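You operate a simulated robot arm through the tools that you are given. There is no shell and no other tool.

You are at the controls of a simulated robot arm. One attempt, no reset.

JOB
Crimp the blue and the pink plug and put them back.
Fine: set the size knob to the size printed on each plug; each goes back into the holder of its colour; leave the third alone.
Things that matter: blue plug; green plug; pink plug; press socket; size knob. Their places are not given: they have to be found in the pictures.

It is judged by the outcome, as a careful person would: the job done as asked, and still so three seconds after it is handed in. It fails if anything else is knocked over, pushed out of place, dropped, spilled or broken.

ROBOT AND FRAMES
A 7-joint arm with a four-finger gripper, fixed in place. Base frame: the origin is at the foot of the arm, x ahead of it, y to its left, z up; the work surface is at about z = 800. Lengths are in mm, angles in rad, forces in N, time in s.
Its first joint turns from -1.204 to 3.002 rad. Payload 3.67 kg.
Tool frame: the origin (TCP) lies between the finger pads and is the grasp point; the fingertips stand 28 mm ahead of it; z points along the fingers, y is the line along which they close. The gripper opens to 112 mm. The gripper's body begins 73 mm behind the TCP.
Orientation is that of the tool frame in the base frame, as a unit quaternion [w, x, y, z]. With the fingers straight down and closing along the base's y, the tool's x points along the base's -x, its y along +y and its z along -z.

CONTROLS
- The arm moves only by the tool servo_tool. Its arguments are lists of equal length, an entry for each row: "jaw": the opening, from 0 (shut) to 1 (fully open); "offset": the shift along the base's x, y, z in mm, a list of three; "angular": the turn, a rotation vector about the base's x, y, z in rad, a list of three. In form: {"jaw": [jaw, ...], "offset": [[tx, ty, tz], ...], "angular": [[ax, ay, az], ...]}. A call has 1 to 20 rows; each row shifts and turns the commanded pose from where the row before left it. Each row takes 0.2 s and may step no farther than 50 mm and 0.15 rad from the row before; otherwise, or with a gripper value out of range, the whole call is refused. Where a pose cannot be reached the arm comes as near as it can. A force on the tool above 40 N (or 10 N above the force at the start of the call, whichever is more), or a blocked arm, ends the call early, and 0.2 s more pass. The fingers move at their own pace and stop on an object; they squeeze with about 32 N. The grip force told is the motor's: it shows also when the fingers shut on nothing. Time passes only in rows, and 0.2 s behind the last, so rows that do not move let the fingers close. It gives the time, the measured TCP pose, the force on the tool (base axes), the opening and the grip force at its end, in the units of the frame above (readings bear some noise), with the torque about the TCP (base axes, N m) and any sound that the robot's microphone picked up.
- Cameras (640 x 400 px; columns grow to the right, rows downward): "scene" is fixed at [45.1, 504.4, 1593.4]; the picture's right is [-0.75, -0.66, 0.00], its down [-0.26, 0.30, -0.92] and it looks along [0.60, -0.69, -0.40] (base axes); focal length 346 px, centre (320, 200). "wrist" rides on the gripper at [60, -18, -104] in the tool frame; the picture's right is [0.29, 0.96, 0.00], its down [-0.80, 0.24, -0.55] and it looks along [-0.53, 0.16, 0.83] (tool axes); focal length 234 px, centre (320, 200).
- snapshot(camera): a new picture of that camera. The clock stands still meanwhile.
- slide_trunk(by): slides the trunk up (or, below 0, down) by that many mm; the arm rides with it, the base frame stays. It gives what a move gives, with no picture.
- measure_at(camera, pixels): for up to 12 pixels [column, row] of the newest picture of that camera ("zoom" is the newest enlarged one), the place [x, y, z] in the base frame of the surface seen there, good to about 3 mm, but the place of the scene camera against the robot may be out by one fixed shift of up to 12 mm in any direction. The clock stands still meanwhile.
- zoom(camera, box): a new picture of the part [left, top, right, bottom] of that camera's present view, enlarged. The clock stands still meanwhile.
- finish_job(): hands the job in; it is judged then, once.

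Unless the task says otherwise, let go and move clear before handing in.

The tools are called after ">>>" by a JSON object that holds its "api" and its "payload". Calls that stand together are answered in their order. servo_tool: Moves the arm, as the interface text tells. Its arguments: {"type":"object","properties":{"jaw":{"type":"array","items":{"type":"number"}},"offset":{"type":"array","items":{"type":"array","items":{"type":"number"}}},"angular":{"type":"array","items":{"type":"array","items":{"type":"number"}}}},"required":["jaw","offset","angular"]} The other tools are called the same way: slide_trunk (by) slides the trunk up or down; snapshot (camera) takes a picture; measure_at (camera, pixels) gives the place of the surface under pixels of a picture; zoom (camera, box) takes an enlarged picture of a part of a camera's view; finish_job () hands the job in.

At the start:

```text
time: 0.0
ee_pos: [677.3, -281.8, 1252.7]
ee_rot: [0.0, 0.001, 1.0, 0.0]
wrist_force: [0.6, -0.2, -0.6]
torque: [0.0, -0.01, -0.02]
grip_width: 112.1
finger_force: 0.1
trunk travel left (down, up): [-650.0, 190.0]
```

scene: 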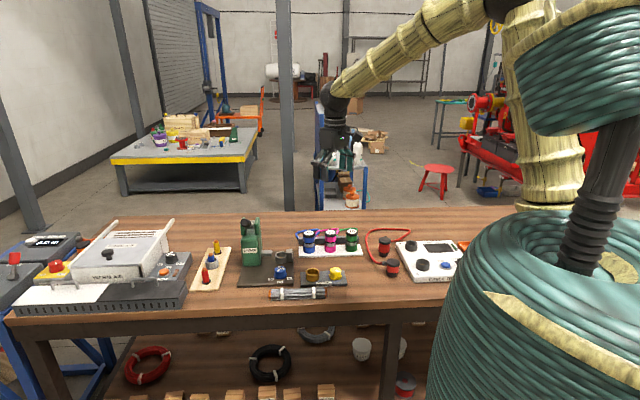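
wrist: 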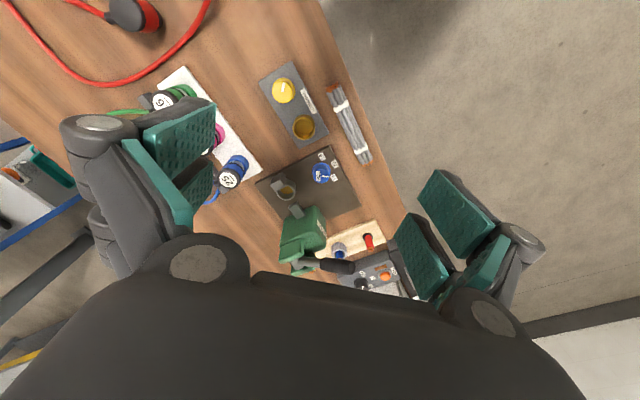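

The scene shows three plugs on a white rack at about (308–352, 240), a green press with a dark base at (265, 265), and what may be a blue knob at (281, 272). I'll zoom in on these parts first.

>>> {"api": "zoom", "payload": {"camera": "scene", "box": [230, 210, 370, 300]}}

>>> {"api": "zoom", "payload": {"camera": "wrist", "box": [130, 50, 390, 220]}}

>>> {"api": "zoom", "payload": {"camera": "wrist", "box": [240, 130, 380, 220]}}

```text
4.44 times, centred on (300, 255) of scene
```

zoom: 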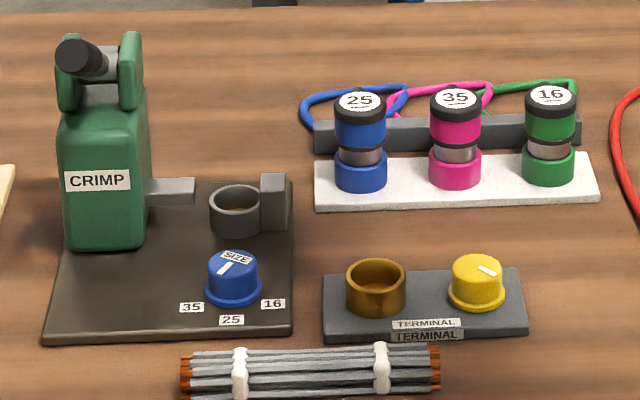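

```text
2.35 times, centred on (260, 135) of wrist
```

zoom: 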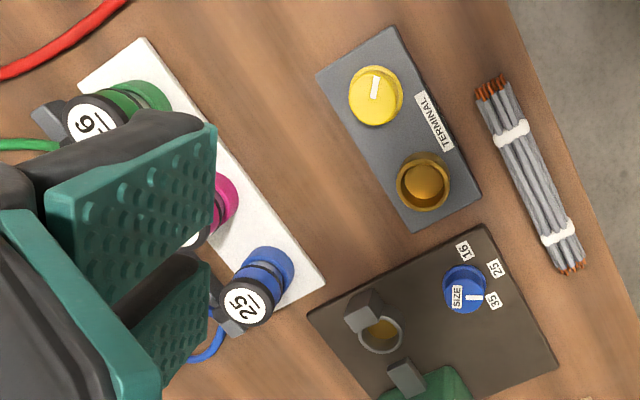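

```text
4.44 times, centred on (310, 175) of wrist
```

zoom: 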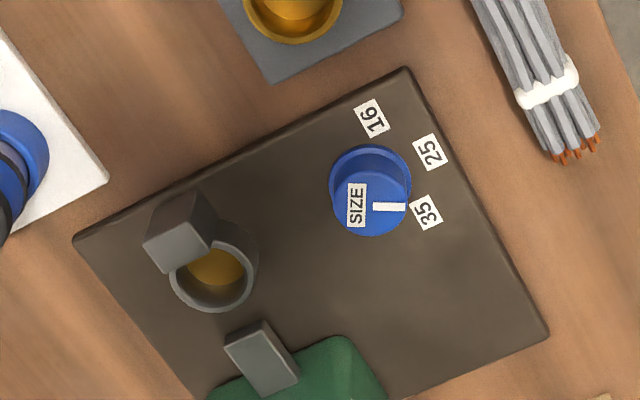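

The rack shows blue 25, pink 35 and green 16. The press has a socket ring, a SIZE knob marked 16/25/35, and a lever-like part on top. I'll measure these points and look at the lever.

>>> {"api": "zoom", "payload": {"camera": "scene", "box": [230, 205, 300, 250]}}

>>> {"api": "measure_at", "payload": {"camera": "wrist", "pixels": [[229, 179], [243, 163], [163, 102], [320, 174], [286, 192], [324, 158], [333, 163], [333, 177], [304, 212], [340, 266], [310, 225], [183, 70]]}}

>>> {"api": "measure_at", "payload": {"camera": "scene", "pixels": [[308, 232], [330, 231], [350, 230], [281, 267], [281, 257], [246, 222], [251, 217], [258, 218], [266, 252], [250, 240], [290, 253], [281, 272]]}}

```text
8.89 times, centred on (265, 228) of scene
```

zoom: 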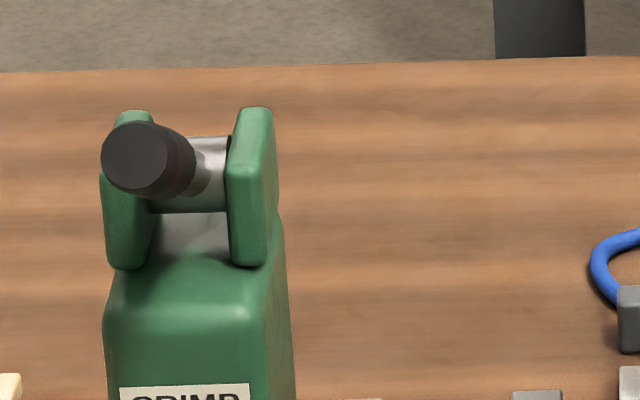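

```text
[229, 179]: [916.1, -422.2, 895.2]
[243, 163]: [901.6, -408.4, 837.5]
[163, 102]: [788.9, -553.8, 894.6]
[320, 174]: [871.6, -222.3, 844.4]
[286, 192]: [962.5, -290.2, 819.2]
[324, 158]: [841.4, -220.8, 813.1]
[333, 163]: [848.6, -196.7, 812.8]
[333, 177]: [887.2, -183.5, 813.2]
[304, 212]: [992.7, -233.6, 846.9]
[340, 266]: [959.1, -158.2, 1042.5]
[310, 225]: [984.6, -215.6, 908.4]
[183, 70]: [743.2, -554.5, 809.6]
```

```text
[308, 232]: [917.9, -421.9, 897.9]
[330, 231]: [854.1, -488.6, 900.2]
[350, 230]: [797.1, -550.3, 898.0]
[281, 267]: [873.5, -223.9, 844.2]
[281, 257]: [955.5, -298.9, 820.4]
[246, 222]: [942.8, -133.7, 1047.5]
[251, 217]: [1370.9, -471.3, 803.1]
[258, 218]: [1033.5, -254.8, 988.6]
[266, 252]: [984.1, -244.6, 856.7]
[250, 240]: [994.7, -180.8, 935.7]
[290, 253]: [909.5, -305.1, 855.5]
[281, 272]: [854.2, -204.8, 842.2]
```

The wrist and scene measurements agree to within a few mm. The press lever grip is near (943,-134,1045) and the socket near (955,-292). I'll back the arm up for a clearer wrist view of the press and rack.

>>> {"api": "servo_tool", "payload": {"jaw": [1, 1, 1, 1], "offset": [[-40, 0, 0], [-40, 0, 0], [-40, 0, 0], [-30, 0, 0]], "angular": [[0, 0, 0], [0, 0, 0], [0, 0, 0], [0, 0, 0]]}}

>>> {"api": "snapshot", "payload": {"camera": "wrist"}}

```text
time: 1.0
ee_pos: [538.0, -308.2, 1230.1]
ee_rot: [-0.011, 0.01, 0.998, 0.053]
wrist_force: [-0.3, 0.0, -0.9]
torque: [0.07, 0.0, -0.01]
grip_width: 111.9
finger_force: 0.0
out of reach, approached as far as the arm can: row 4
trunk travel left (down, up): [-650.0, 190.0]
```

```text
taken
```

wrist: 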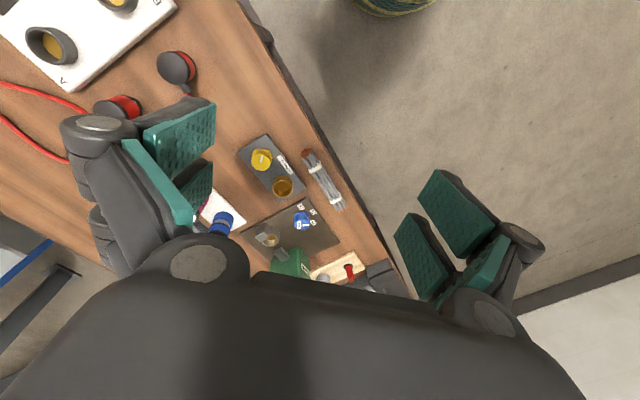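

The arm reached a limit on that move. I'll go forward again and yaw the tool about +0.8 rad, so the fingers close across the rack line and the camera looks from the plug side towards the press.

>>> {"api": "servo_tool", "payload": {"jaw": [1, 1, 1, 1, 1, 1, 1, 1, 1], "offset": [[45, 0, 0], [45, 0, 0], [40, 0, 0], [0, -20, 0], [0, -20, 0], [0, -20, 0], [0, -20, 0], [0, -20, 0], [0, 0, 0]], "angular": [[0, 0, 0], [0, 0, 0], [0, 0, 0.13], [0, 0, 0.13], [0, 0, 0.13], [0, 0, 0.13], [0, 0, 0.14], [0, 0, 0.14], [0, 0, 0]]}}

>>> {"api": "snapshot", "payload": {"camera": "wrist"}}

>>> {"api": "snapshot", "payload": {"camera": "scene"}}

```text
time: 3.0
ee_pos: [670.4, -392.9, 1246.0]
ee_rot: [-0.001, -0.39, 0.921, 0.0]
wrist_force: [-0.7, -0.1, 0.0]
torque: [-0.04, -0.01, 0.04]
grip_width: 112.0
finger_force: 0.2
trunk travel left (down, up): [-650.0, 190.0]
```

```text
taken
```

wrist: 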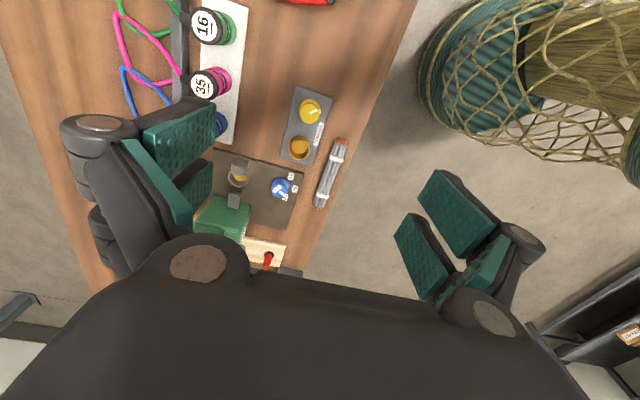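

```text
taken
```

scene: 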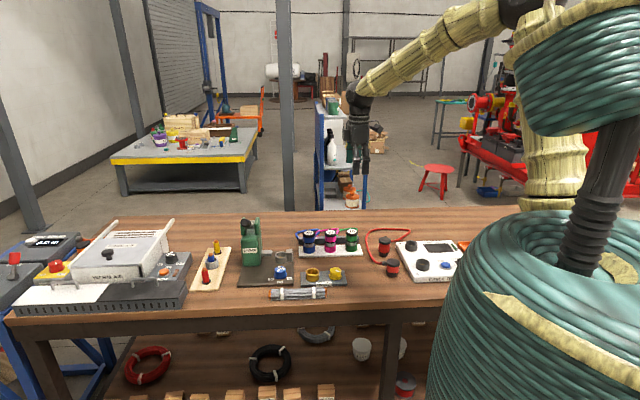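

The yaw worked and the fingers now close across the rack. Next I'll move over the rack and press area for a close wrist view, staying well above everything.

>>> {"api": "servo_tool", "payload": {"jaw": [1, 1, 1, 1, 1], "offset": [[40, 0, -20], [40, 20, -20], [40, 20, -20], [40, 20, -20], [0, 0, 0]], "angular": [[0, 0, 0], [0, 0, 0], [0, 0, 0], [0, 0, 0], [0, 0, 0]]}}

>>> {"api": "snapshot", "payload": {"camera": "wrist"}}

```text
time: 4.2
ee_pos: [828.7, -333.3, 1165.6]
ee_rot: [0.002, -0.389, 0.921, 0.0]
wrist_force: [-0.7, -0.5, 0.8]
torque: [-0.01, -0.07, -0.01]
grip_width: 111.9
finger_force: 0.2
trunk travel left (down, up): [-650.0, 190.0]
```

```text
taken
```

wrist: 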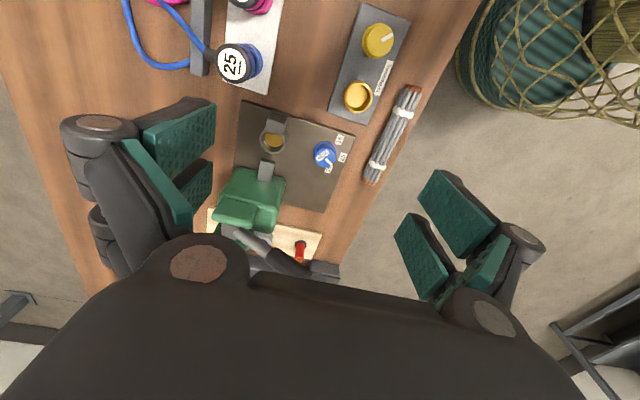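

>>> {"api": "zoom", "payload": {"camera": "wrist", "box": [200, 90, 380, 280]}}

>>> {"api": "zoom", "payload": {"camera": "wrist", "box": [220, 90, 370, 190]}}

>>> {"api": "measure_at", "payload": {"camera": "wrist", "pixels": [[233, 62], [325, 154], [340, 139], [342, 157], [329, 170], [272, 142], [260, 142], [267, 150], [278, 117], [265, 170], [305, 268], [240, 238]]}}

```text
2.11 times, centred on (290, 185) of wrist
```

zoom: 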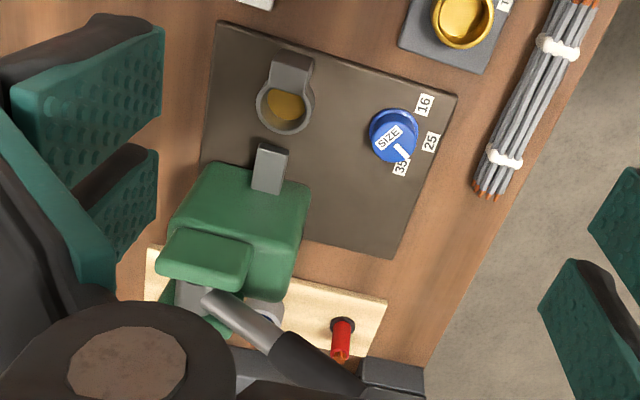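

```text
4.00 times, centred on (295, 140) of wrist
```

zoom: 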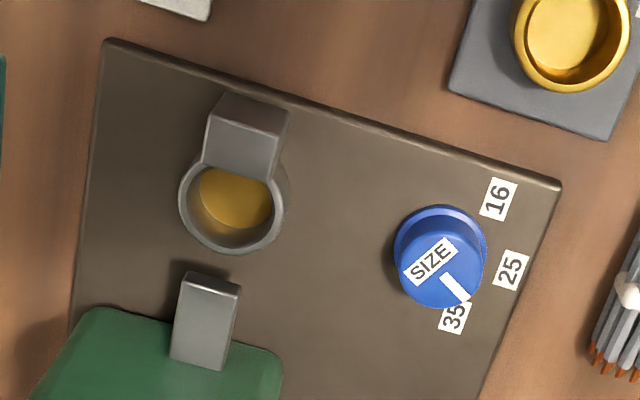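

```text
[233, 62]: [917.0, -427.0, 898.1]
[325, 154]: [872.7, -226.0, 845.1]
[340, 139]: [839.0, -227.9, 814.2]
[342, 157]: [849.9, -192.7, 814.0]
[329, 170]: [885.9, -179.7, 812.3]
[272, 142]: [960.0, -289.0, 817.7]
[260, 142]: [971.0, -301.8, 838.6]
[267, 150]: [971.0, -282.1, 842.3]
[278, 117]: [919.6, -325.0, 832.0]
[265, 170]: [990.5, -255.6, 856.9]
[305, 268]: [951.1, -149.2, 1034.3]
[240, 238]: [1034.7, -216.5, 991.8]
```

The knob is near (872,-225,845), with 16, 25 and 35 printed around it. I'll measure its rim, its pointer and the socket rim more closely in this zoom.

>>> {"api": "measure_at", "payload": {"camera": "zoom", "pixels": [[446, 278], [466, 298], [403, 262], [480, 270], [447, 303], [440, 230], [497, 198], [511, 270], [454, 318], [430, 260]]}}

>>> {"api": "measure_at", "payload": {"camera": "zoom", "pixels": [[182, 215], [240, 249], [284, 200], [250, 100], [245, 160], [210, 110], [282, 115], [190, 280], [235, 290], [205, 350], [215, 180], [235, 205]]}}

```text
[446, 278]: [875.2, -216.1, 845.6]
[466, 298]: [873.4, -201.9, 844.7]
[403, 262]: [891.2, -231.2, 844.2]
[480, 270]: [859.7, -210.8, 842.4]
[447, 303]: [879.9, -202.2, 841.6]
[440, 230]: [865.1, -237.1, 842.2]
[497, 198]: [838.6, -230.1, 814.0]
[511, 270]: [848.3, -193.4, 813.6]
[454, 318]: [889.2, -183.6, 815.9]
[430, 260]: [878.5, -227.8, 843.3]
```

```text
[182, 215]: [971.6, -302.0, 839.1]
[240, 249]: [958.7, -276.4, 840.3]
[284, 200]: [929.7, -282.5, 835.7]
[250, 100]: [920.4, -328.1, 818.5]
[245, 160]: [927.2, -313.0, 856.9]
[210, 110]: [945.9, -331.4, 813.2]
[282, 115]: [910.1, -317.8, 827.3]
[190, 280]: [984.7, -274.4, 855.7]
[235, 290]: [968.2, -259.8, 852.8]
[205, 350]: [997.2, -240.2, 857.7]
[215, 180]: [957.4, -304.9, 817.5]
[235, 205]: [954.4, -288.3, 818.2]
```

The knob pointer could be on 35 or just off it, so I'll zoom in further from both cameras.

>>> {"api": "zoom", "payload": {"camera": "scene", "box": [264, 258, 300, 284]}}

>>> {"api": "zoom", "payload": {"camera": "wrist", "box": [305, 130, 355, 180]}}

```text
15.38 times, centred on (282, 271) of scene
```

zoom: 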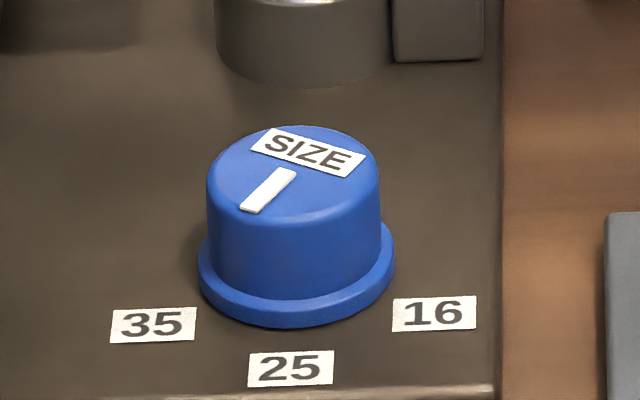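

```text
8.00 times, centred on (330, 155) of wrist
```

zoom: 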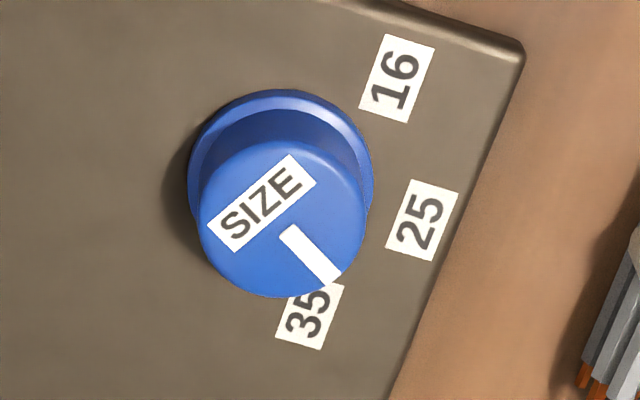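

The pointer sits midway between 25 and 35, with the marks about 60° apart, so 25 needs roughly +30° (counter-clockwise from above). I'll move over the knob and look again from above it.

>>> {"api": "servo_tool", "payload": {"jaw": [1, 1, 1, 1, 1, 1], "offset": [[15, 38, -20], [15, 38, -30], [14, 36, -40], [0, 0, -40], [0, 0, -40], [0, 0, 0]], "angular": [[0, 0, -0.13], [0, 0, -0.13], [0, 0, 0], [0, 0, 0], [0, 0, 0], [0, 0, 0]]}}

>>> {"api": "snapshot", "payload": {"camera": "wrist"}}

>>> {"api": "snapshot", "payload": {"camera": "scene"}}

```text
refused: row 2 steps farther than a row can; nothing moved
```

```text
taken
```

wrist: 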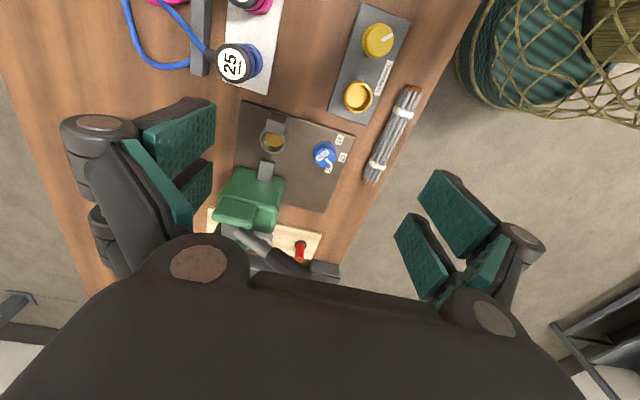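

```text
taken
```

scene: 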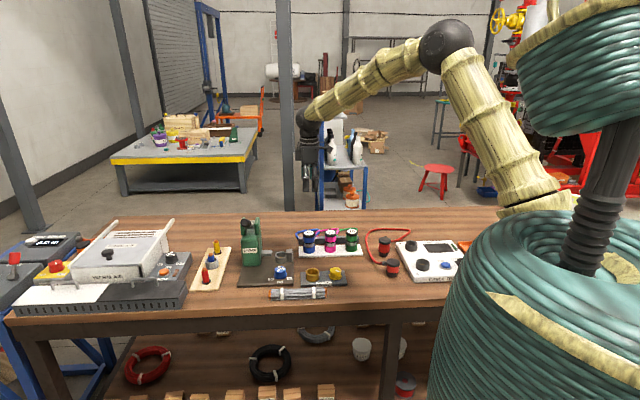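

That call was refused because one row's step was too long. I'll resend the move to the knob in smaller rows.

>>> {"api": "servo_tool", "payload": {"jaw": [1, 1, 1, 1, 1, 1, 1], "offset": [[11, 28, -20], [11, 28, -30], [11, 28, -30], [11, 28, -30], [0, 0, -30], [0, 0, -30], [0, 0, 0]], "angular": [[0, 0, -0.13], [0, 0, -0.13], [0, 0, 0], [0, 0, 0], [0, 0, 0], [0, 0, 0], [0, 0, 0]]}}

>>> {"api": "snapshot", "payload": {"camera": "wrist"}}

>>> {"api": "snapshot", "payload": {"camera": "scene"}}

```text
time: 5.8
ee_pos: [872.2, -222.0, 997.6]
ee_rot: [0.0, -0.266, 0.964, 0.0]
wrist_force: [-0.2, -1.1, 0.6]
torque: [-0.03, -0.02, 0.01]
grip_width: 112.0
finger_force: 0.0
trunk travel left (down, up): [-650.0, 190.0]
```

```text
taken
```

wrist: 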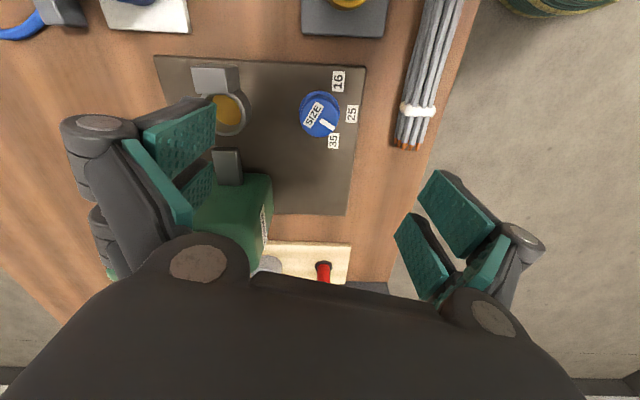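

```text
taken
```

scene: 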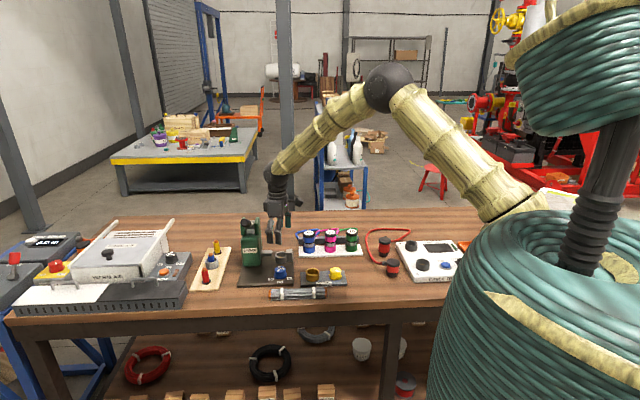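

>>> {"api": "zoom", "payload": {"camera": "wrist", "box": [280, 60, 370, 160]}}

>>> {"api": "zoom", "payload": {"camera": "scene", "box": [215, 170, 345, 260]}}

>>> {"api": "measure_at", "payload": {"camera": "wrist", "pixels": [[321, 120], [303, 122], [338, 120], [320, 136], [320, 105], [338, 80], [351, 115], [334, 140], [310, 116], [335, 127]]}}

```text
4.00 times, centred on (325, 110) of wrist
```

zoom: 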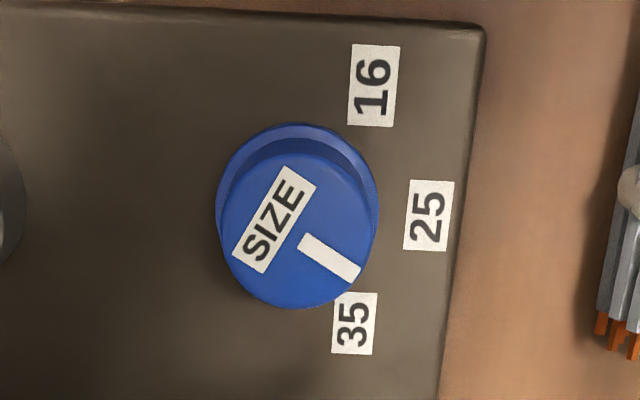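

```text
4.44 times, centred on (280, 215) of scene
```

zoom: 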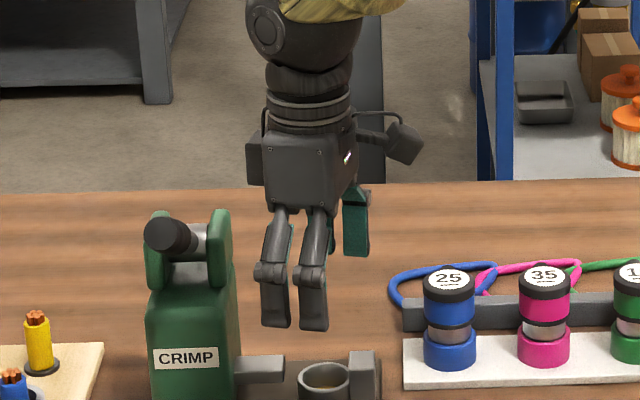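

```text
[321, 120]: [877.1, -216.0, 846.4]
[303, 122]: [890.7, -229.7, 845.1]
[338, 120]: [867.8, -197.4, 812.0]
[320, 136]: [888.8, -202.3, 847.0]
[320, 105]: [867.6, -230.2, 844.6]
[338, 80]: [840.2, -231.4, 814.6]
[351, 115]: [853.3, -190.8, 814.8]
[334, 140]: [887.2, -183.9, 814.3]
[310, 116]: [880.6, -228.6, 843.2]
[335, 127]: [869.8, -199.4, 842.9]
```

The knob centre works out at (873.5,-220) with its top at 845. The pointer is at about 105° and the 25 mark at about 132°. I'll go down over the knob with the jaw partly open, then look before gripping.

>>> {"api": "servo_tool", "payload": {"jaw": [0.7, 0.65, 0.65, 0.65, 0.65, 0.65], "offset": [[1.3, 2, -40], [0, 0, -40], [0, 0, -30], [0, 0, -20], [0, 0, -12], [0, 0, 0]], "angular": [[0, 0, 0], [0, 0, 0], [0, 0, 0], [0, 0, 0], [0, 0, 0], [0, 0, 0]]}}

>>> {"api": "snapshot", "payload": {"camera": "wrist"}}

>>> {"api": "zoom", "payload": {"camera": "scene", "box": [215, 200, 335, 290]}}

```text
time: 7.2
ee_pos: [872.7, -217.3, 853.7]
ee_rot: [0.0, -0.266, 0.964, 0.0]
wrist_force: [-0.2, 0.0, 0.6]
torque: [-0.01, 0.01, -0.03]
grip_width: 72.8
finger_force: 0.1
trunk travel left (down, up): [-650.0, 190.0]
```

```text
taken
```

wrist: 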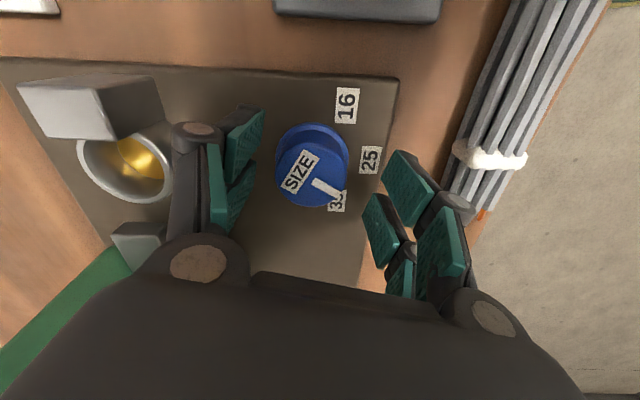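

```text
4.44 times, centred on (275, 245) of scene
```

zoom: 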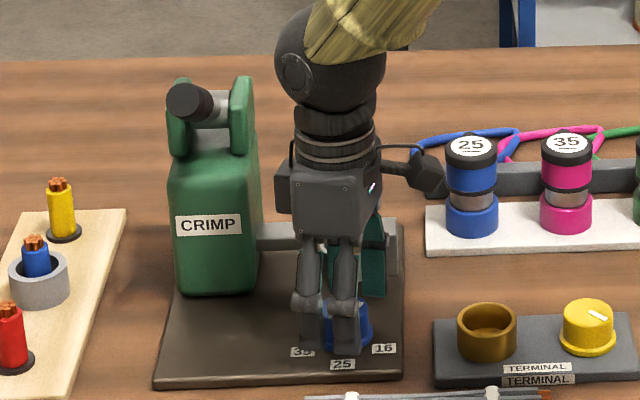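

The knob is between the fingers but looks slightly off-centre around (312,171). I'll zoom in to centre it before closing.

>>> {"api": "zoom", "payload": {"camera": "wrist", "box": [240, 90, 400, 230]}}

>>> {"api": "measure_at", "payload": {"camera": "wrist", "pixels": [[280, 175], [345, 170], [310, 202], [315, 145], [312, 172], [215, 190], [398, 190]]}}

```text
2.86 times, centred on (320, 160) of wrist
```

zoom: 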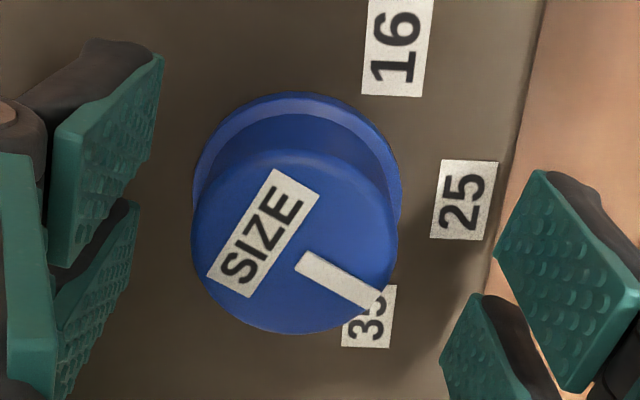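

```text
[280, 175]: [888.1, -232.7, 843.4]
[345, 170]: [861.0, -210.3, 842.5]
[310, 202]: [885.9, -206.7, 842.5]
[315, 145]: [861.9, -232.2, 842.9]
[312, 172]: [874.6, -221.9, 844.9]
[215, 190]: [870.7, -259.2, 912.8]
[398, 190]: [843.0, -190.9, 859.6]
```

The rim points average (874.2,-220.5), so the knob sits about 4 mm to the -y side of the TCP. I'll shift by that, close on it and read the grip.

>>> {"api": "servo_tool", "payload": {"jaw": [0.65, 0.65, 0.3, 0.2, 0.2, 0.2], "offset": [[1, -4, 0], [0, 0, 0], [0, 0, 0], [0, 0, 0], [0, 0, 0], [0, 0, 0]], "angular": [[0, 0, 0], [0, 0, 0], [0, 0, 0], [0, 0, 0], [0, 0, 0], [0, 0, 0]]}}

>>> {"api": "snapshot", "payload": {"camera": "wrist"}}

```text
time: 8.6
ee_pos: [872.4, -220.2, 854.6]
ee_rot: [0.0, -0.266, 0.964, 0.0]
wrist_force: [4.3, -1.9, 1.5]
torque: [-0.04, -0.16, -0.04]
grip_width: 40.9
finger_force: 45.1
trunk travel left (down, up): [-650.0, 190.0]
```

```text
taken
```

wrist: 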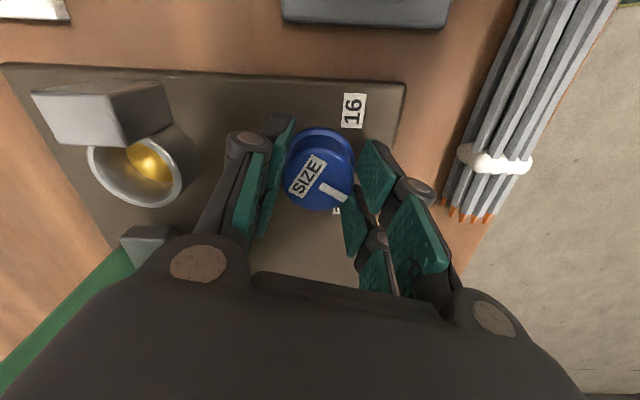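

The knob is gripped at 41 mm with small side forces. I'll turn it about +0.47 rad towards 25.

>>> {"api": "servo_tool", "payload": {"jaw": [0.2, 0.2, 0.2, 0.2, 0.2, 0.2], "offset": [[0, 0, 0], [0, 0, 0], [0, 0, 0], [0, 0, 0], [0, 0, 0], [0, 0, 0]], "angular": [[0, 0, 0.1], [0, 0, 0.1], [0, 0, 0.1], [0, 0, 0.1], [0, 0, 0.07], [0, 0, 0]]}}

>>> {"api": "snapshot", "payload": {"camera": "wrist"}}

>>> {"api": "zoom", "payload": {"camera": "wrist", "box": [250, 90, 410, 230]}}

```text
time: 10.0
ee_pos: [875.2, -222.7, 856.0]
ee_rot: [0.001, -0.484, 0.875, -0.001]
wrist_force: [8.0, -14.6, 12.8]
torque: [-0.47, -0.38, 0.02]
grip_width: 40.9
finger_force: 44.6
trunk travel left (down, up): [-650.0, 190.0]
```

```text
taken
```

wrist: 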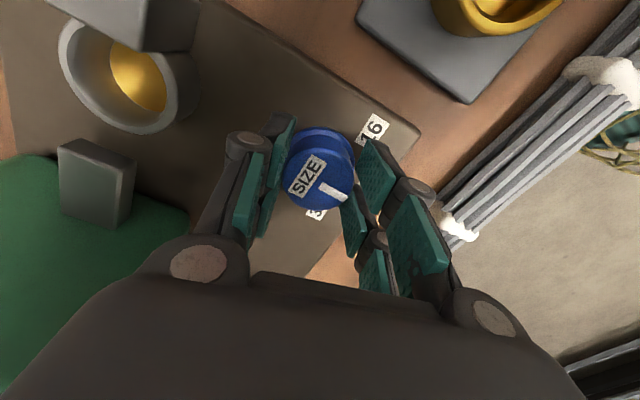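

```text
2.86 times, centred on (330, 160) of wrist
```

zoom: 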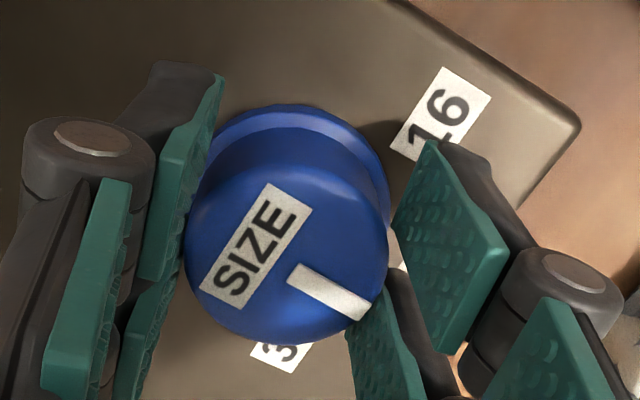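

The knob turned with the fingers. I'll release, rise and check where the pointer is.

>>> {"api": "servo_tool", "payload": {"jaw": [0.4, 0.65, 0.65, 0.7, 0.8, 1], "offset": [[0, 0, 0], [0, 0, 0], [0, 0, 40], [0, 0, 40], [0, 0, 40], [0, 0, 0]], "angular": [[0, 0, 0], [0, 0, 0], [0, 0, 0], [0, 0, 0], [0, 0, 0], [0, 0, 0]]}}

>>> {"api": "snapshot", "payload": {"camera": "wrist"}}

>>> {"api": "zoom", "payload": {"camera": "wrist", "box": [270, 60, 390, 160]}}

>>> {"api": "zoom", "payload": {"camera": "scene", "box": [264, 258, 300, 284]}}

```text
time: 11.4
ee_pos: [874.4, -223.2, 973.6]
ee_rot: [0.0, -0.483, 0.875, 0.001]
wrist_force: [-0.5, -1.3, 0.1]
torque: [-0.02, 0.03, -0.02]
grip_width: 112.0
finger_force: 0.1
trunk travel left (down, up): [-650.0, 190.0]
```

```text
taken
```

wrist: 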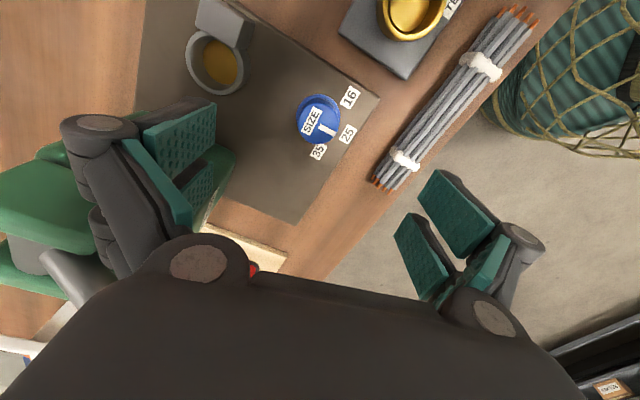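

```text
4.00 times, centred on (330, 110) of wrist
```

zoom: 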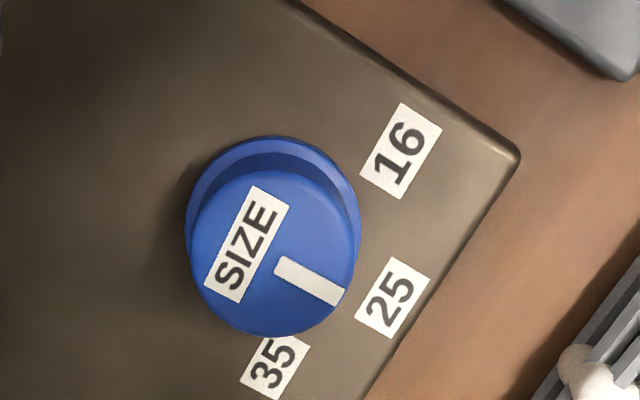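

```text
15.38 times, centred on (282, 271) of scene
```

zoom: 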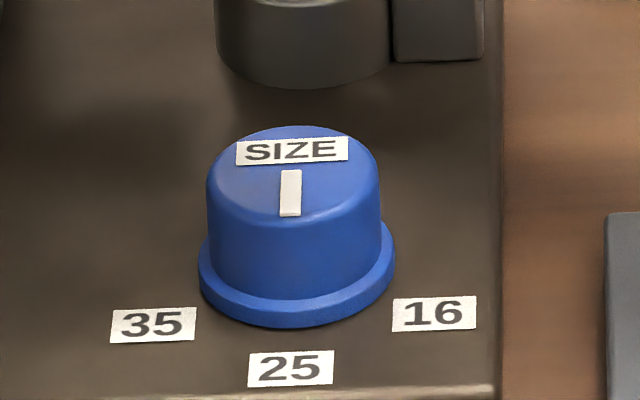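

The pointer now lines up with 25 in the scene zoom. Next I'll move above the blue plug at about (917,-425) with the yaw back near 0.8, and check how far the arm can reach there.

>>> {"api": "servo_tool", "payload": {"jaw": [1, 1, 1, 1, 1, 1, 1], "offset": [[-4, -33, 20], [6, -33, 20], [10, -33, 20], [10, -33, 10], [10, -35, 0], [11, -35, 0], [0, 0, 0]], "angular": [[0, 0, -0.1], [0, 0, -0.1], [0, 0, 0], [0, 0, 0], [0, 0, 0], [0, 0, 0], [0, 0, 0]]}}

>>> {"api": "snapshot", "payload": {"camera": "wrist"}}

>>> {"api": "snapshot", "payload": {"camera": "scene"}}

```text
time: 13.0
ee_pos: [917.0, -422.2, 1047.3]
ee_rot: [0.0, -0.394, 0.919, 0.0]
wrist_force: [-0.4, 1.4, 0.6]
torque: [-0.04, -0.01, 0.0]
grip_width: 112.0
finger_force: 0.1
trunk travel left (down, up): [-650.0, 190.0]
```

```text
taken
```

wrist: 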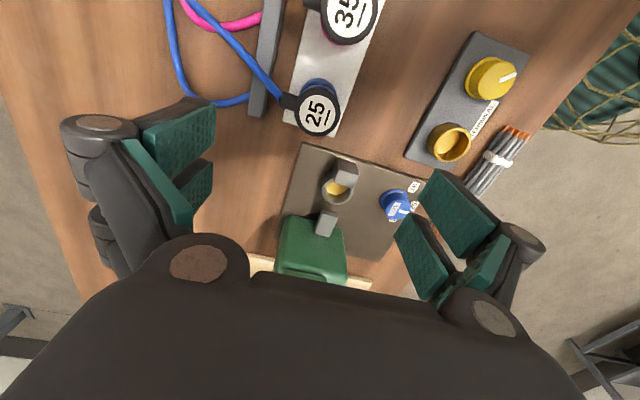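

```text
taken
```

scene: 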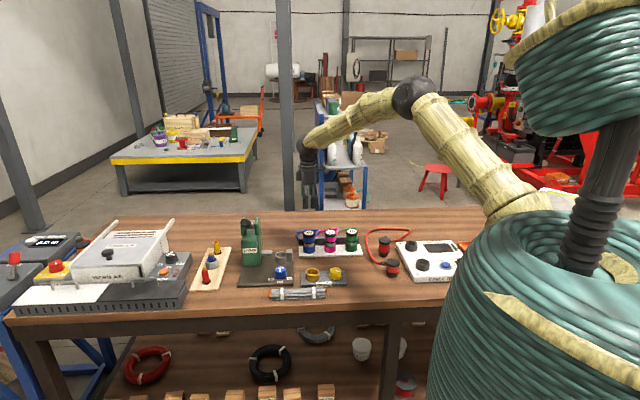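

The arm reaches here. There's a cord boot on the rear of the plug cap at about (285,100), so I'll zoom in on the plug's geometry to choose the grasp direction.

>>> {"api": "zoom", "payload": {"camera": "wrist", "box": [240, 60, 380, 160]}}

>>> {"api": "zoom", "payload": {"camera": "scene", "box": [290, 220, 370, 265]}}

>>> {"api": "zoom", "payload": {"camera": "wrist", "box": [280, 0, 420, 90]}}

```text
4.00 times, centred on (310, 110) of wrist
```

zoom: 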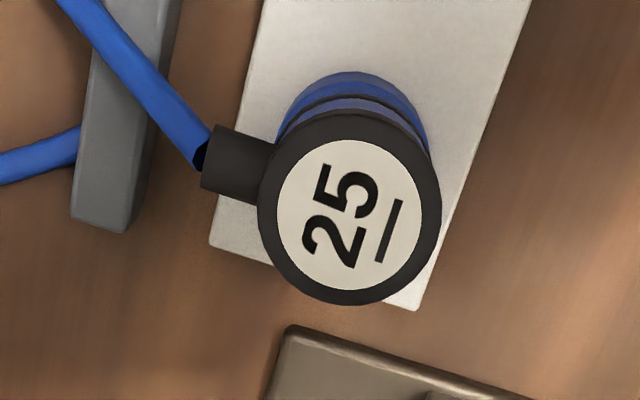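

```text
8.00 times, centred on (330, 242) of scene
```

zoom: 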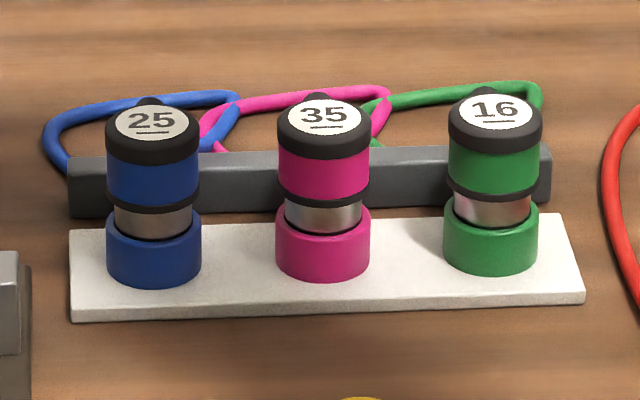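

```text
4.44 times, centred on (350, 45) of wrist
```

zoom: 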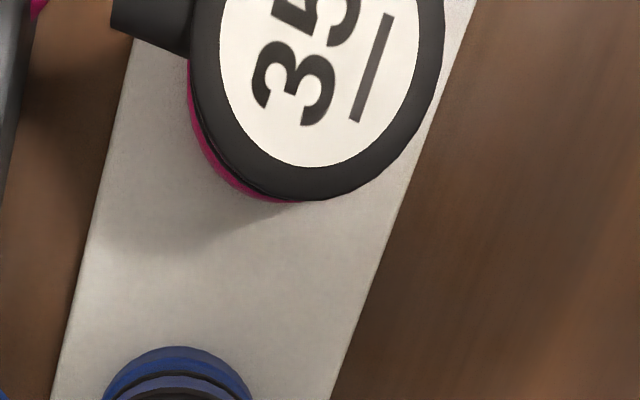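

The boot sticks out of the rear of the cap, so I'll grasp along the rack line with the fingers between neighbouring plugs. I'll yaw by -1.57 rad, which puts the camera on the front side, and then re-measure.

>>> {"api": "servo_tool", "payload": {"jaw": [1, 1, 1, 1, 1, 1, 1, 1, 1, 1, 1, 1, 1], "offset": [[0, 0, 0], [0, 0, 0], [0, 0, 0], [0, 0, 0], [0, 0, 0], [0, 0, 0], [0, 0, 0], [0, 0, 0], [0, 0, 0], [0, 0, 0], [0, 0, 0], [0, 0, 0], [0, 0, 0]], "angular": [[0, 0, -0.14], [0, 0, -0.14], [0, 0, -0.14], [0, 0, -0.14], [0, 0, -0.14], [0, 0, -0.14], [0, 0, -0.14], [0, 0, -0.14], [0, 0, -0.14], [0, 0, -0.14], [0, 0, -0.14], [0, 0, -0.04], [0, 0, 0]]}}

>>> {"api": "snapshot", "payload": {"camera": "wrist"}}

>>> {"api": "snapshot", "payload": {"camera": "scene"}}

```text
time: 15.8
ee_pos: [918.2, -423.6, 1042.6]
ee_rot: [0.0, 0.376, 0.926, 0.0]
wrist_force: [-0.1, -0.4, -0.3]
torque: [0.0, -0.03, 0.0]
grip_width: 112.0
finger_force: 0.1
trunk travel left (down, up): [-650.0, 190.0]
```

```text
taken
```

wrist: 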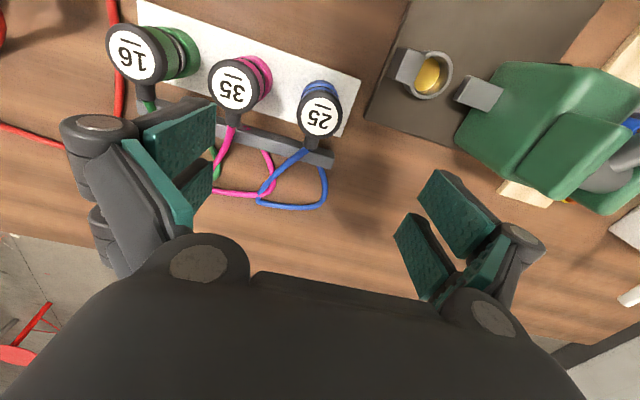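

```text
taken
```

scene: 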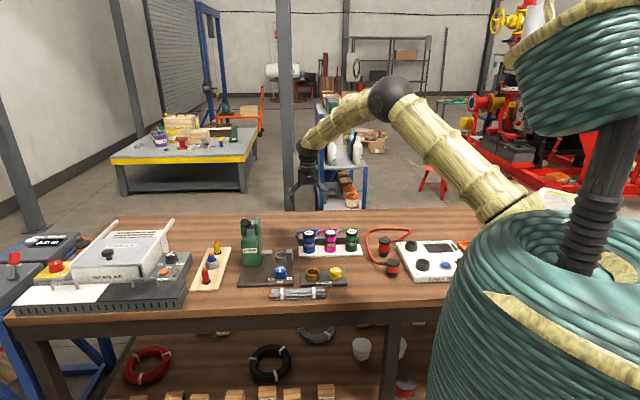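

The label of plug 25 appears at (320,116), which is where the TCP axis projects at that height, so I'm centred over it. I'll come down to about 955 and re-check.

>>> {"api": "servo_tool", "payload": {"jaw": [0.9, 0.75, 0.7, 0.7], "offset": [[0, 0, -35], [0, 0, -35], [0, 0, -17], [0, 0, 0]], "angular": [[0, 0, 0], [0, 0, 0], [0, 0, 0], [0, 0, 0]]}}

>>> {"api": "snapshot", "payload": {"camera": "wrist"}}

>>> {"api": "zoom", "payload": {"camera": "wrist", "box": [260, 80, 400, 200]}}

>>> {"api": "zoom", "payload": {"camera": "scene", "box": [270, 180, 370, 260]}}

```text
time: 16.8
ee_pos: [916.6, -423.9, 955.0]
ee_rot: [0.0, 0.375, 0.927, 0.001]
wrist_force: [0.6, 0.4, 0.5]
torque: [-0.03, -0.03, -0.01]
grip_width: 78.7
finger_force: 0.1
trunk travel left (down, up): [-650.0, 190.0]
```

```text
taken
```

wrist: 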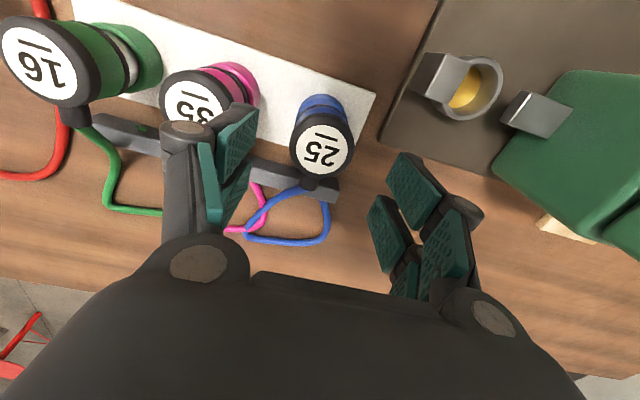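

```text
3.33 times, centred on (330, 140) of wrist
```

zoom: 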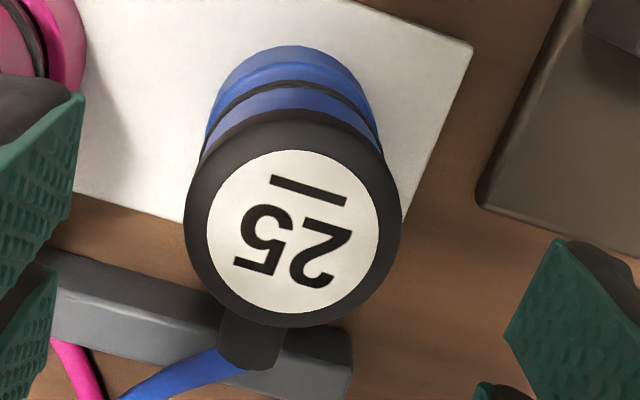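

```text
5.00 times, centred on (320, 220) of scene
```

zoom: 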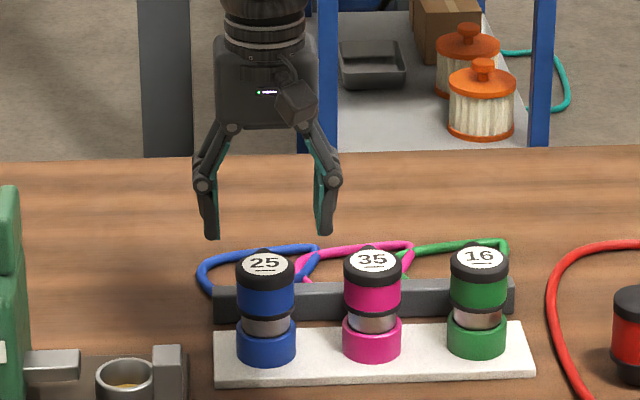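

The plug label is at (321.6,150.5) against an expected (320,149), so it's within about 1 mm. I'll descend to grasp height with the jaw at about 68 mm.

>>> {"api": "servo_tool", "payload": {"jaw": [0.6, 0.6, 0.6, 0.6], "offset": [[0.7, 0.7, -25], [0, 0, -25], [0, 0, -13], [0, 0, 0]], "angular": [[0, 0, 0], [0, 0, 0], [0, 0, 0], [0, 0, 0]]}}

>>> {"api": "snapshot", "payload": {"camera": "wrist"}}

>>> {"api": "zoom", "payload": {"camera": "scene", "box": [270, 190, 370, 270]}}

```text
time: 17.8
ee_pos: [917.0, -422.7, 891.3]
ee_rot: [0.0, 0.376, 0.927, 0.0]
wrist_force: [0.2, 0.1, 0.4]
torque: [-0.01, -0.01, 0.01]
grip_width: 67.2
finger_force: 0.0
trunk travel left (down, up): [-650.0, 190.0]
```

```text
taken
```

wrist: 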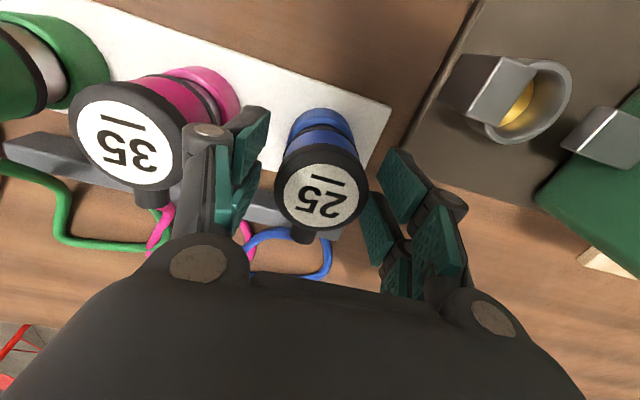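

```text
5.00 times, centred on (320, 230) of scene
```

zoom: 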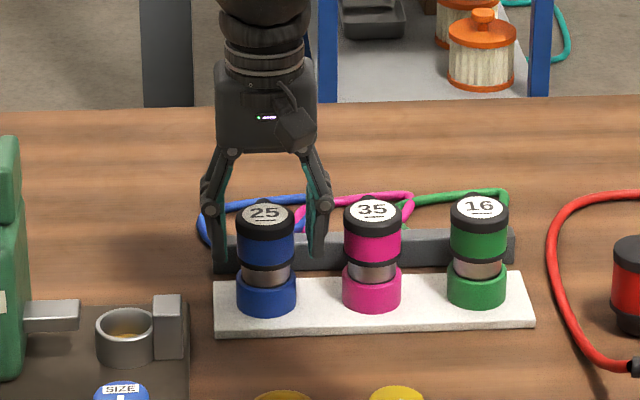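

The label sits at (319,197), as expected for a centred grasp. I'll close on the plug.

>>> {"api": "servo_tool", "payload": {"jaw": [0.4, 0.3, 0.3, 0.3], "offset": [[0, 0, 0], [0, 0, 0], [0, 0, 0], [0, 0, 0]], "angular": [[0, 0, 0], [0, 0, 0], [0, 0, 0], [0, 0, 0]]}}

>>> {"api": "snapshot", "payload": {"camera": "wrist"}}

```text
time: 18.8
ee_pos: [918.7, -423.8, 890.8]
ee_rot: [0.001, 0.375, 0.927, 0.0]
wrist_force: [1.2, -0.2, 1.4]
torque: [0.0, -0.04, 0.03]
grip_width: 45.8
finger_force: 32.2
trunk travel left (down, up): [-650.0, 190.0]
```

```text
taken
```

wrist: 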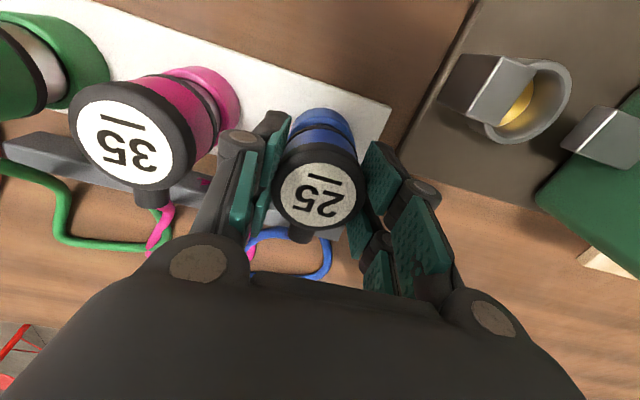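

The plug is gripped at 45.8 mm. I'll lift straight up slowly and watch the forces.

>>> {"api": "servo_tool", "payload": {"jaw": [0.3, 0.3, 0.3, 0.3, 0.3, 0.3], "offset": [[0, 0, 10], [0, 0, 15], [0, 0, 20], [0, 0, 20], [0, 0, 25], [0, 0, 0]], "angular": [[0, 0, 0], [0, 0, 0], [0, 0, 0], [0, 0, 0], [0, 0, 0], [0, 0, 0]]}}

>>> {"api": "snapshot", "payload": {"camera": "wrist"}}

>>> {"api": "zoom", "payload": {"camera": "scene", "box": [240, 180, 370, 280]}}

```text
time: 20.2
ee_pos: [917.6, -423.2, 979.3]
ee_rot: [-0.001, 0.375, 0.927, 0.0]
wrist_force: [0.6, -0.4, -1.5]
torque: [-0.01, -0.01, 0.0]
grip_width: 45.5
finger_force: 31.7
trunk travel left (down, up): [-650.0, 190.0]
```

```text
taken
```

wrist: 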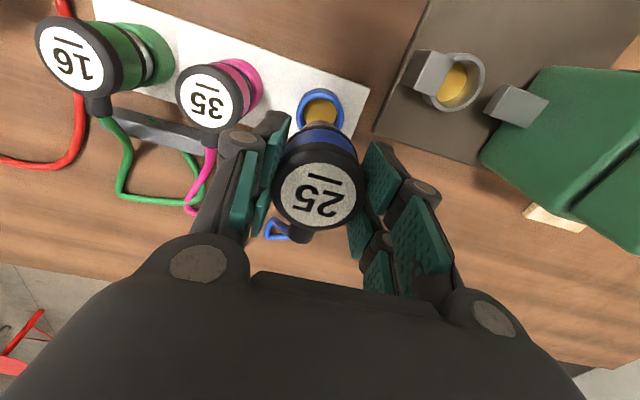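

```text
4.00 times, centred on (305, 230) of scene
```

zoom: 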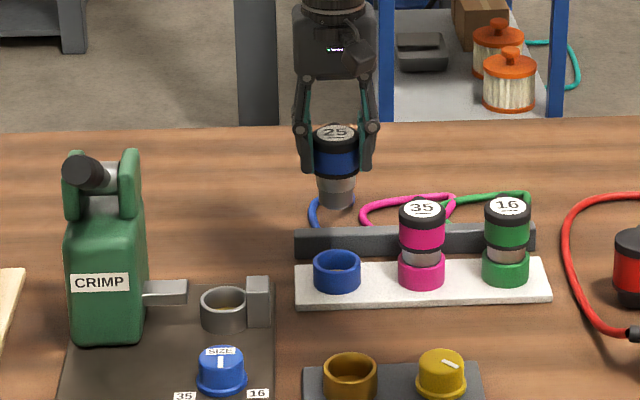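

The blue plug is lifted cleanly. I'll zoom on the socket near (455,82) to locate its centre and rim height.

>>> {"api": "zoom", "payload": {"camera": "wrist", "box": [395, 30, 555, 140]}}

>>> {"api": "zoom", "payload": {"camera": "scene", "box": [265, 240, 305, 266]}}

```text
3.64 times, centred on (475, 85) of wrist
```

zoom: 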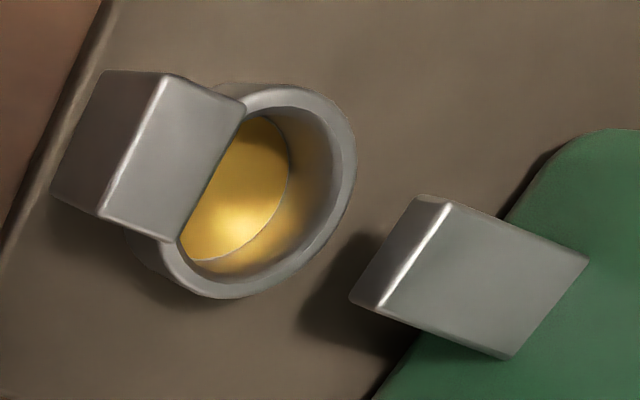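

```text
15.38 times, centred on (285, 253) of scene
```

zoom: 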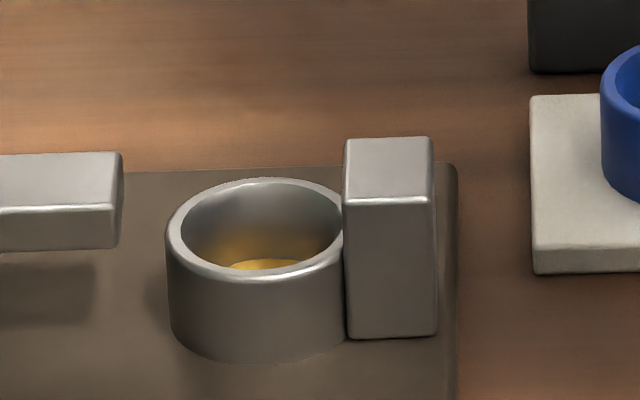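

The socket ring centre fits (949,-294), with its rim at about z 840. The plug is now exactly above its own holder, so I'll zoom in on how that holder appears and use it as a pixel reference for centring over the socket.

>>> {"api": "zoom", "payload": {"camera": "wrist", "box": [270, 60, 390, 160]}}

```text
4.00 times, centred on (330, 110) of wrist
```

zoom: 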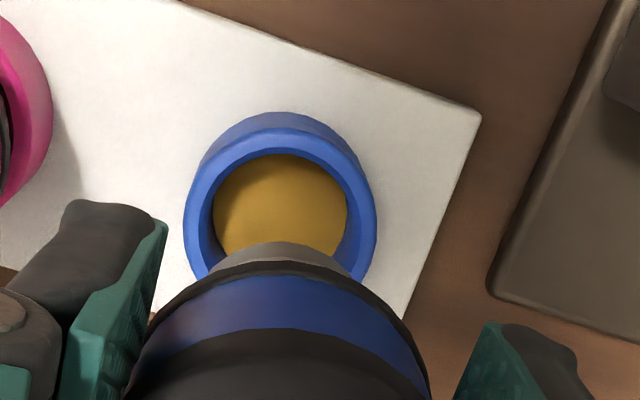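

The reference for a centred ring is a top face spanning zoom x 184–377 with its top edge at y≈128. I'll carry the plug over the socket at the same height and compare.

>>> {"api": "servo_tool", "payload": {"jaw": [0.3, 0.3, 0.3, 0.3, 0.3], "offset": [[8, 32, 0], [8, 32, 0], [8, 32, 0], [7.7, 33.3, 0], [0, 0, 0]], "angular": [[0, 0, 0], [0, 0, 0], [0, 0, 0], [0, 0, 0], [0, 0, 0]]}}

>>> {"api": "snapshot", "payload": {"camera": "wrist"}}

>>> {"api": "zoom", "payload": {"camera": "wrist", "box": [270, 60, 390, 160]}}

>>> {"api": "zoom", "payload": {"camera": "scene", "box": [220, 180, 350, 280]}}

```text
time: 21.4
ee_pos: [953.0, -293.6, 983.6]
ee_rot: [-0.001, 0.375, 0.927, 0.0]
wrist_force: [-0.4, 0.6, -1.0]
torque: [0.05, 0.0, 0.01]
grip_width: 45.7
finger_force: 31.6
trunk travel left (down, up): [-650.0, 190.0]
```

```text
taken
```

wrist: 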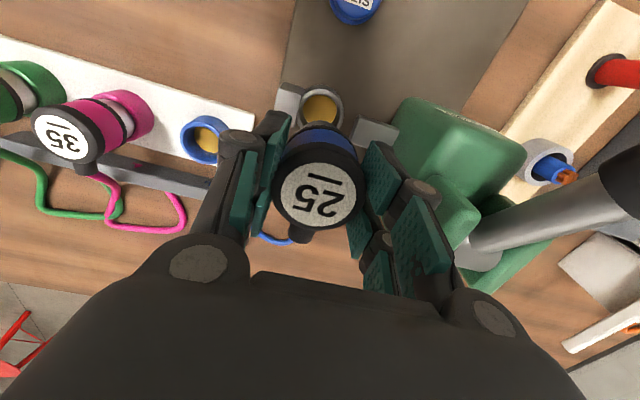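

```text
4.00 times, centred on (330, 110) of wrist
```

zoom: 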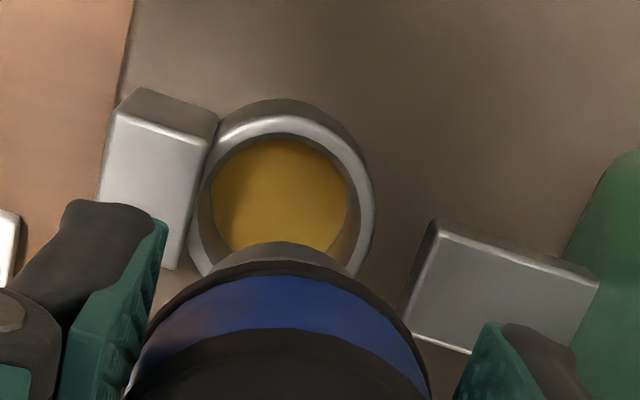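

```text
4.00 times, centred on (285, 230) of scene
```

zoom: 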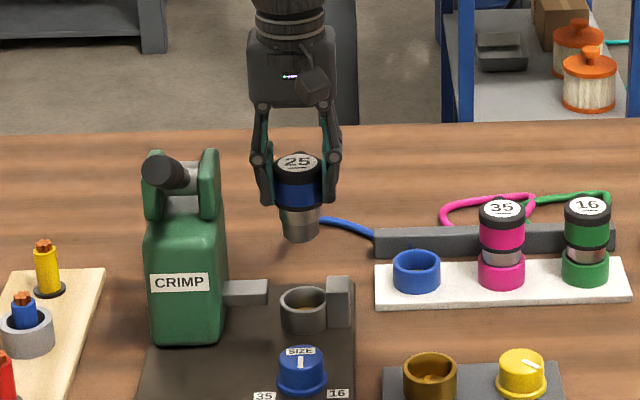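

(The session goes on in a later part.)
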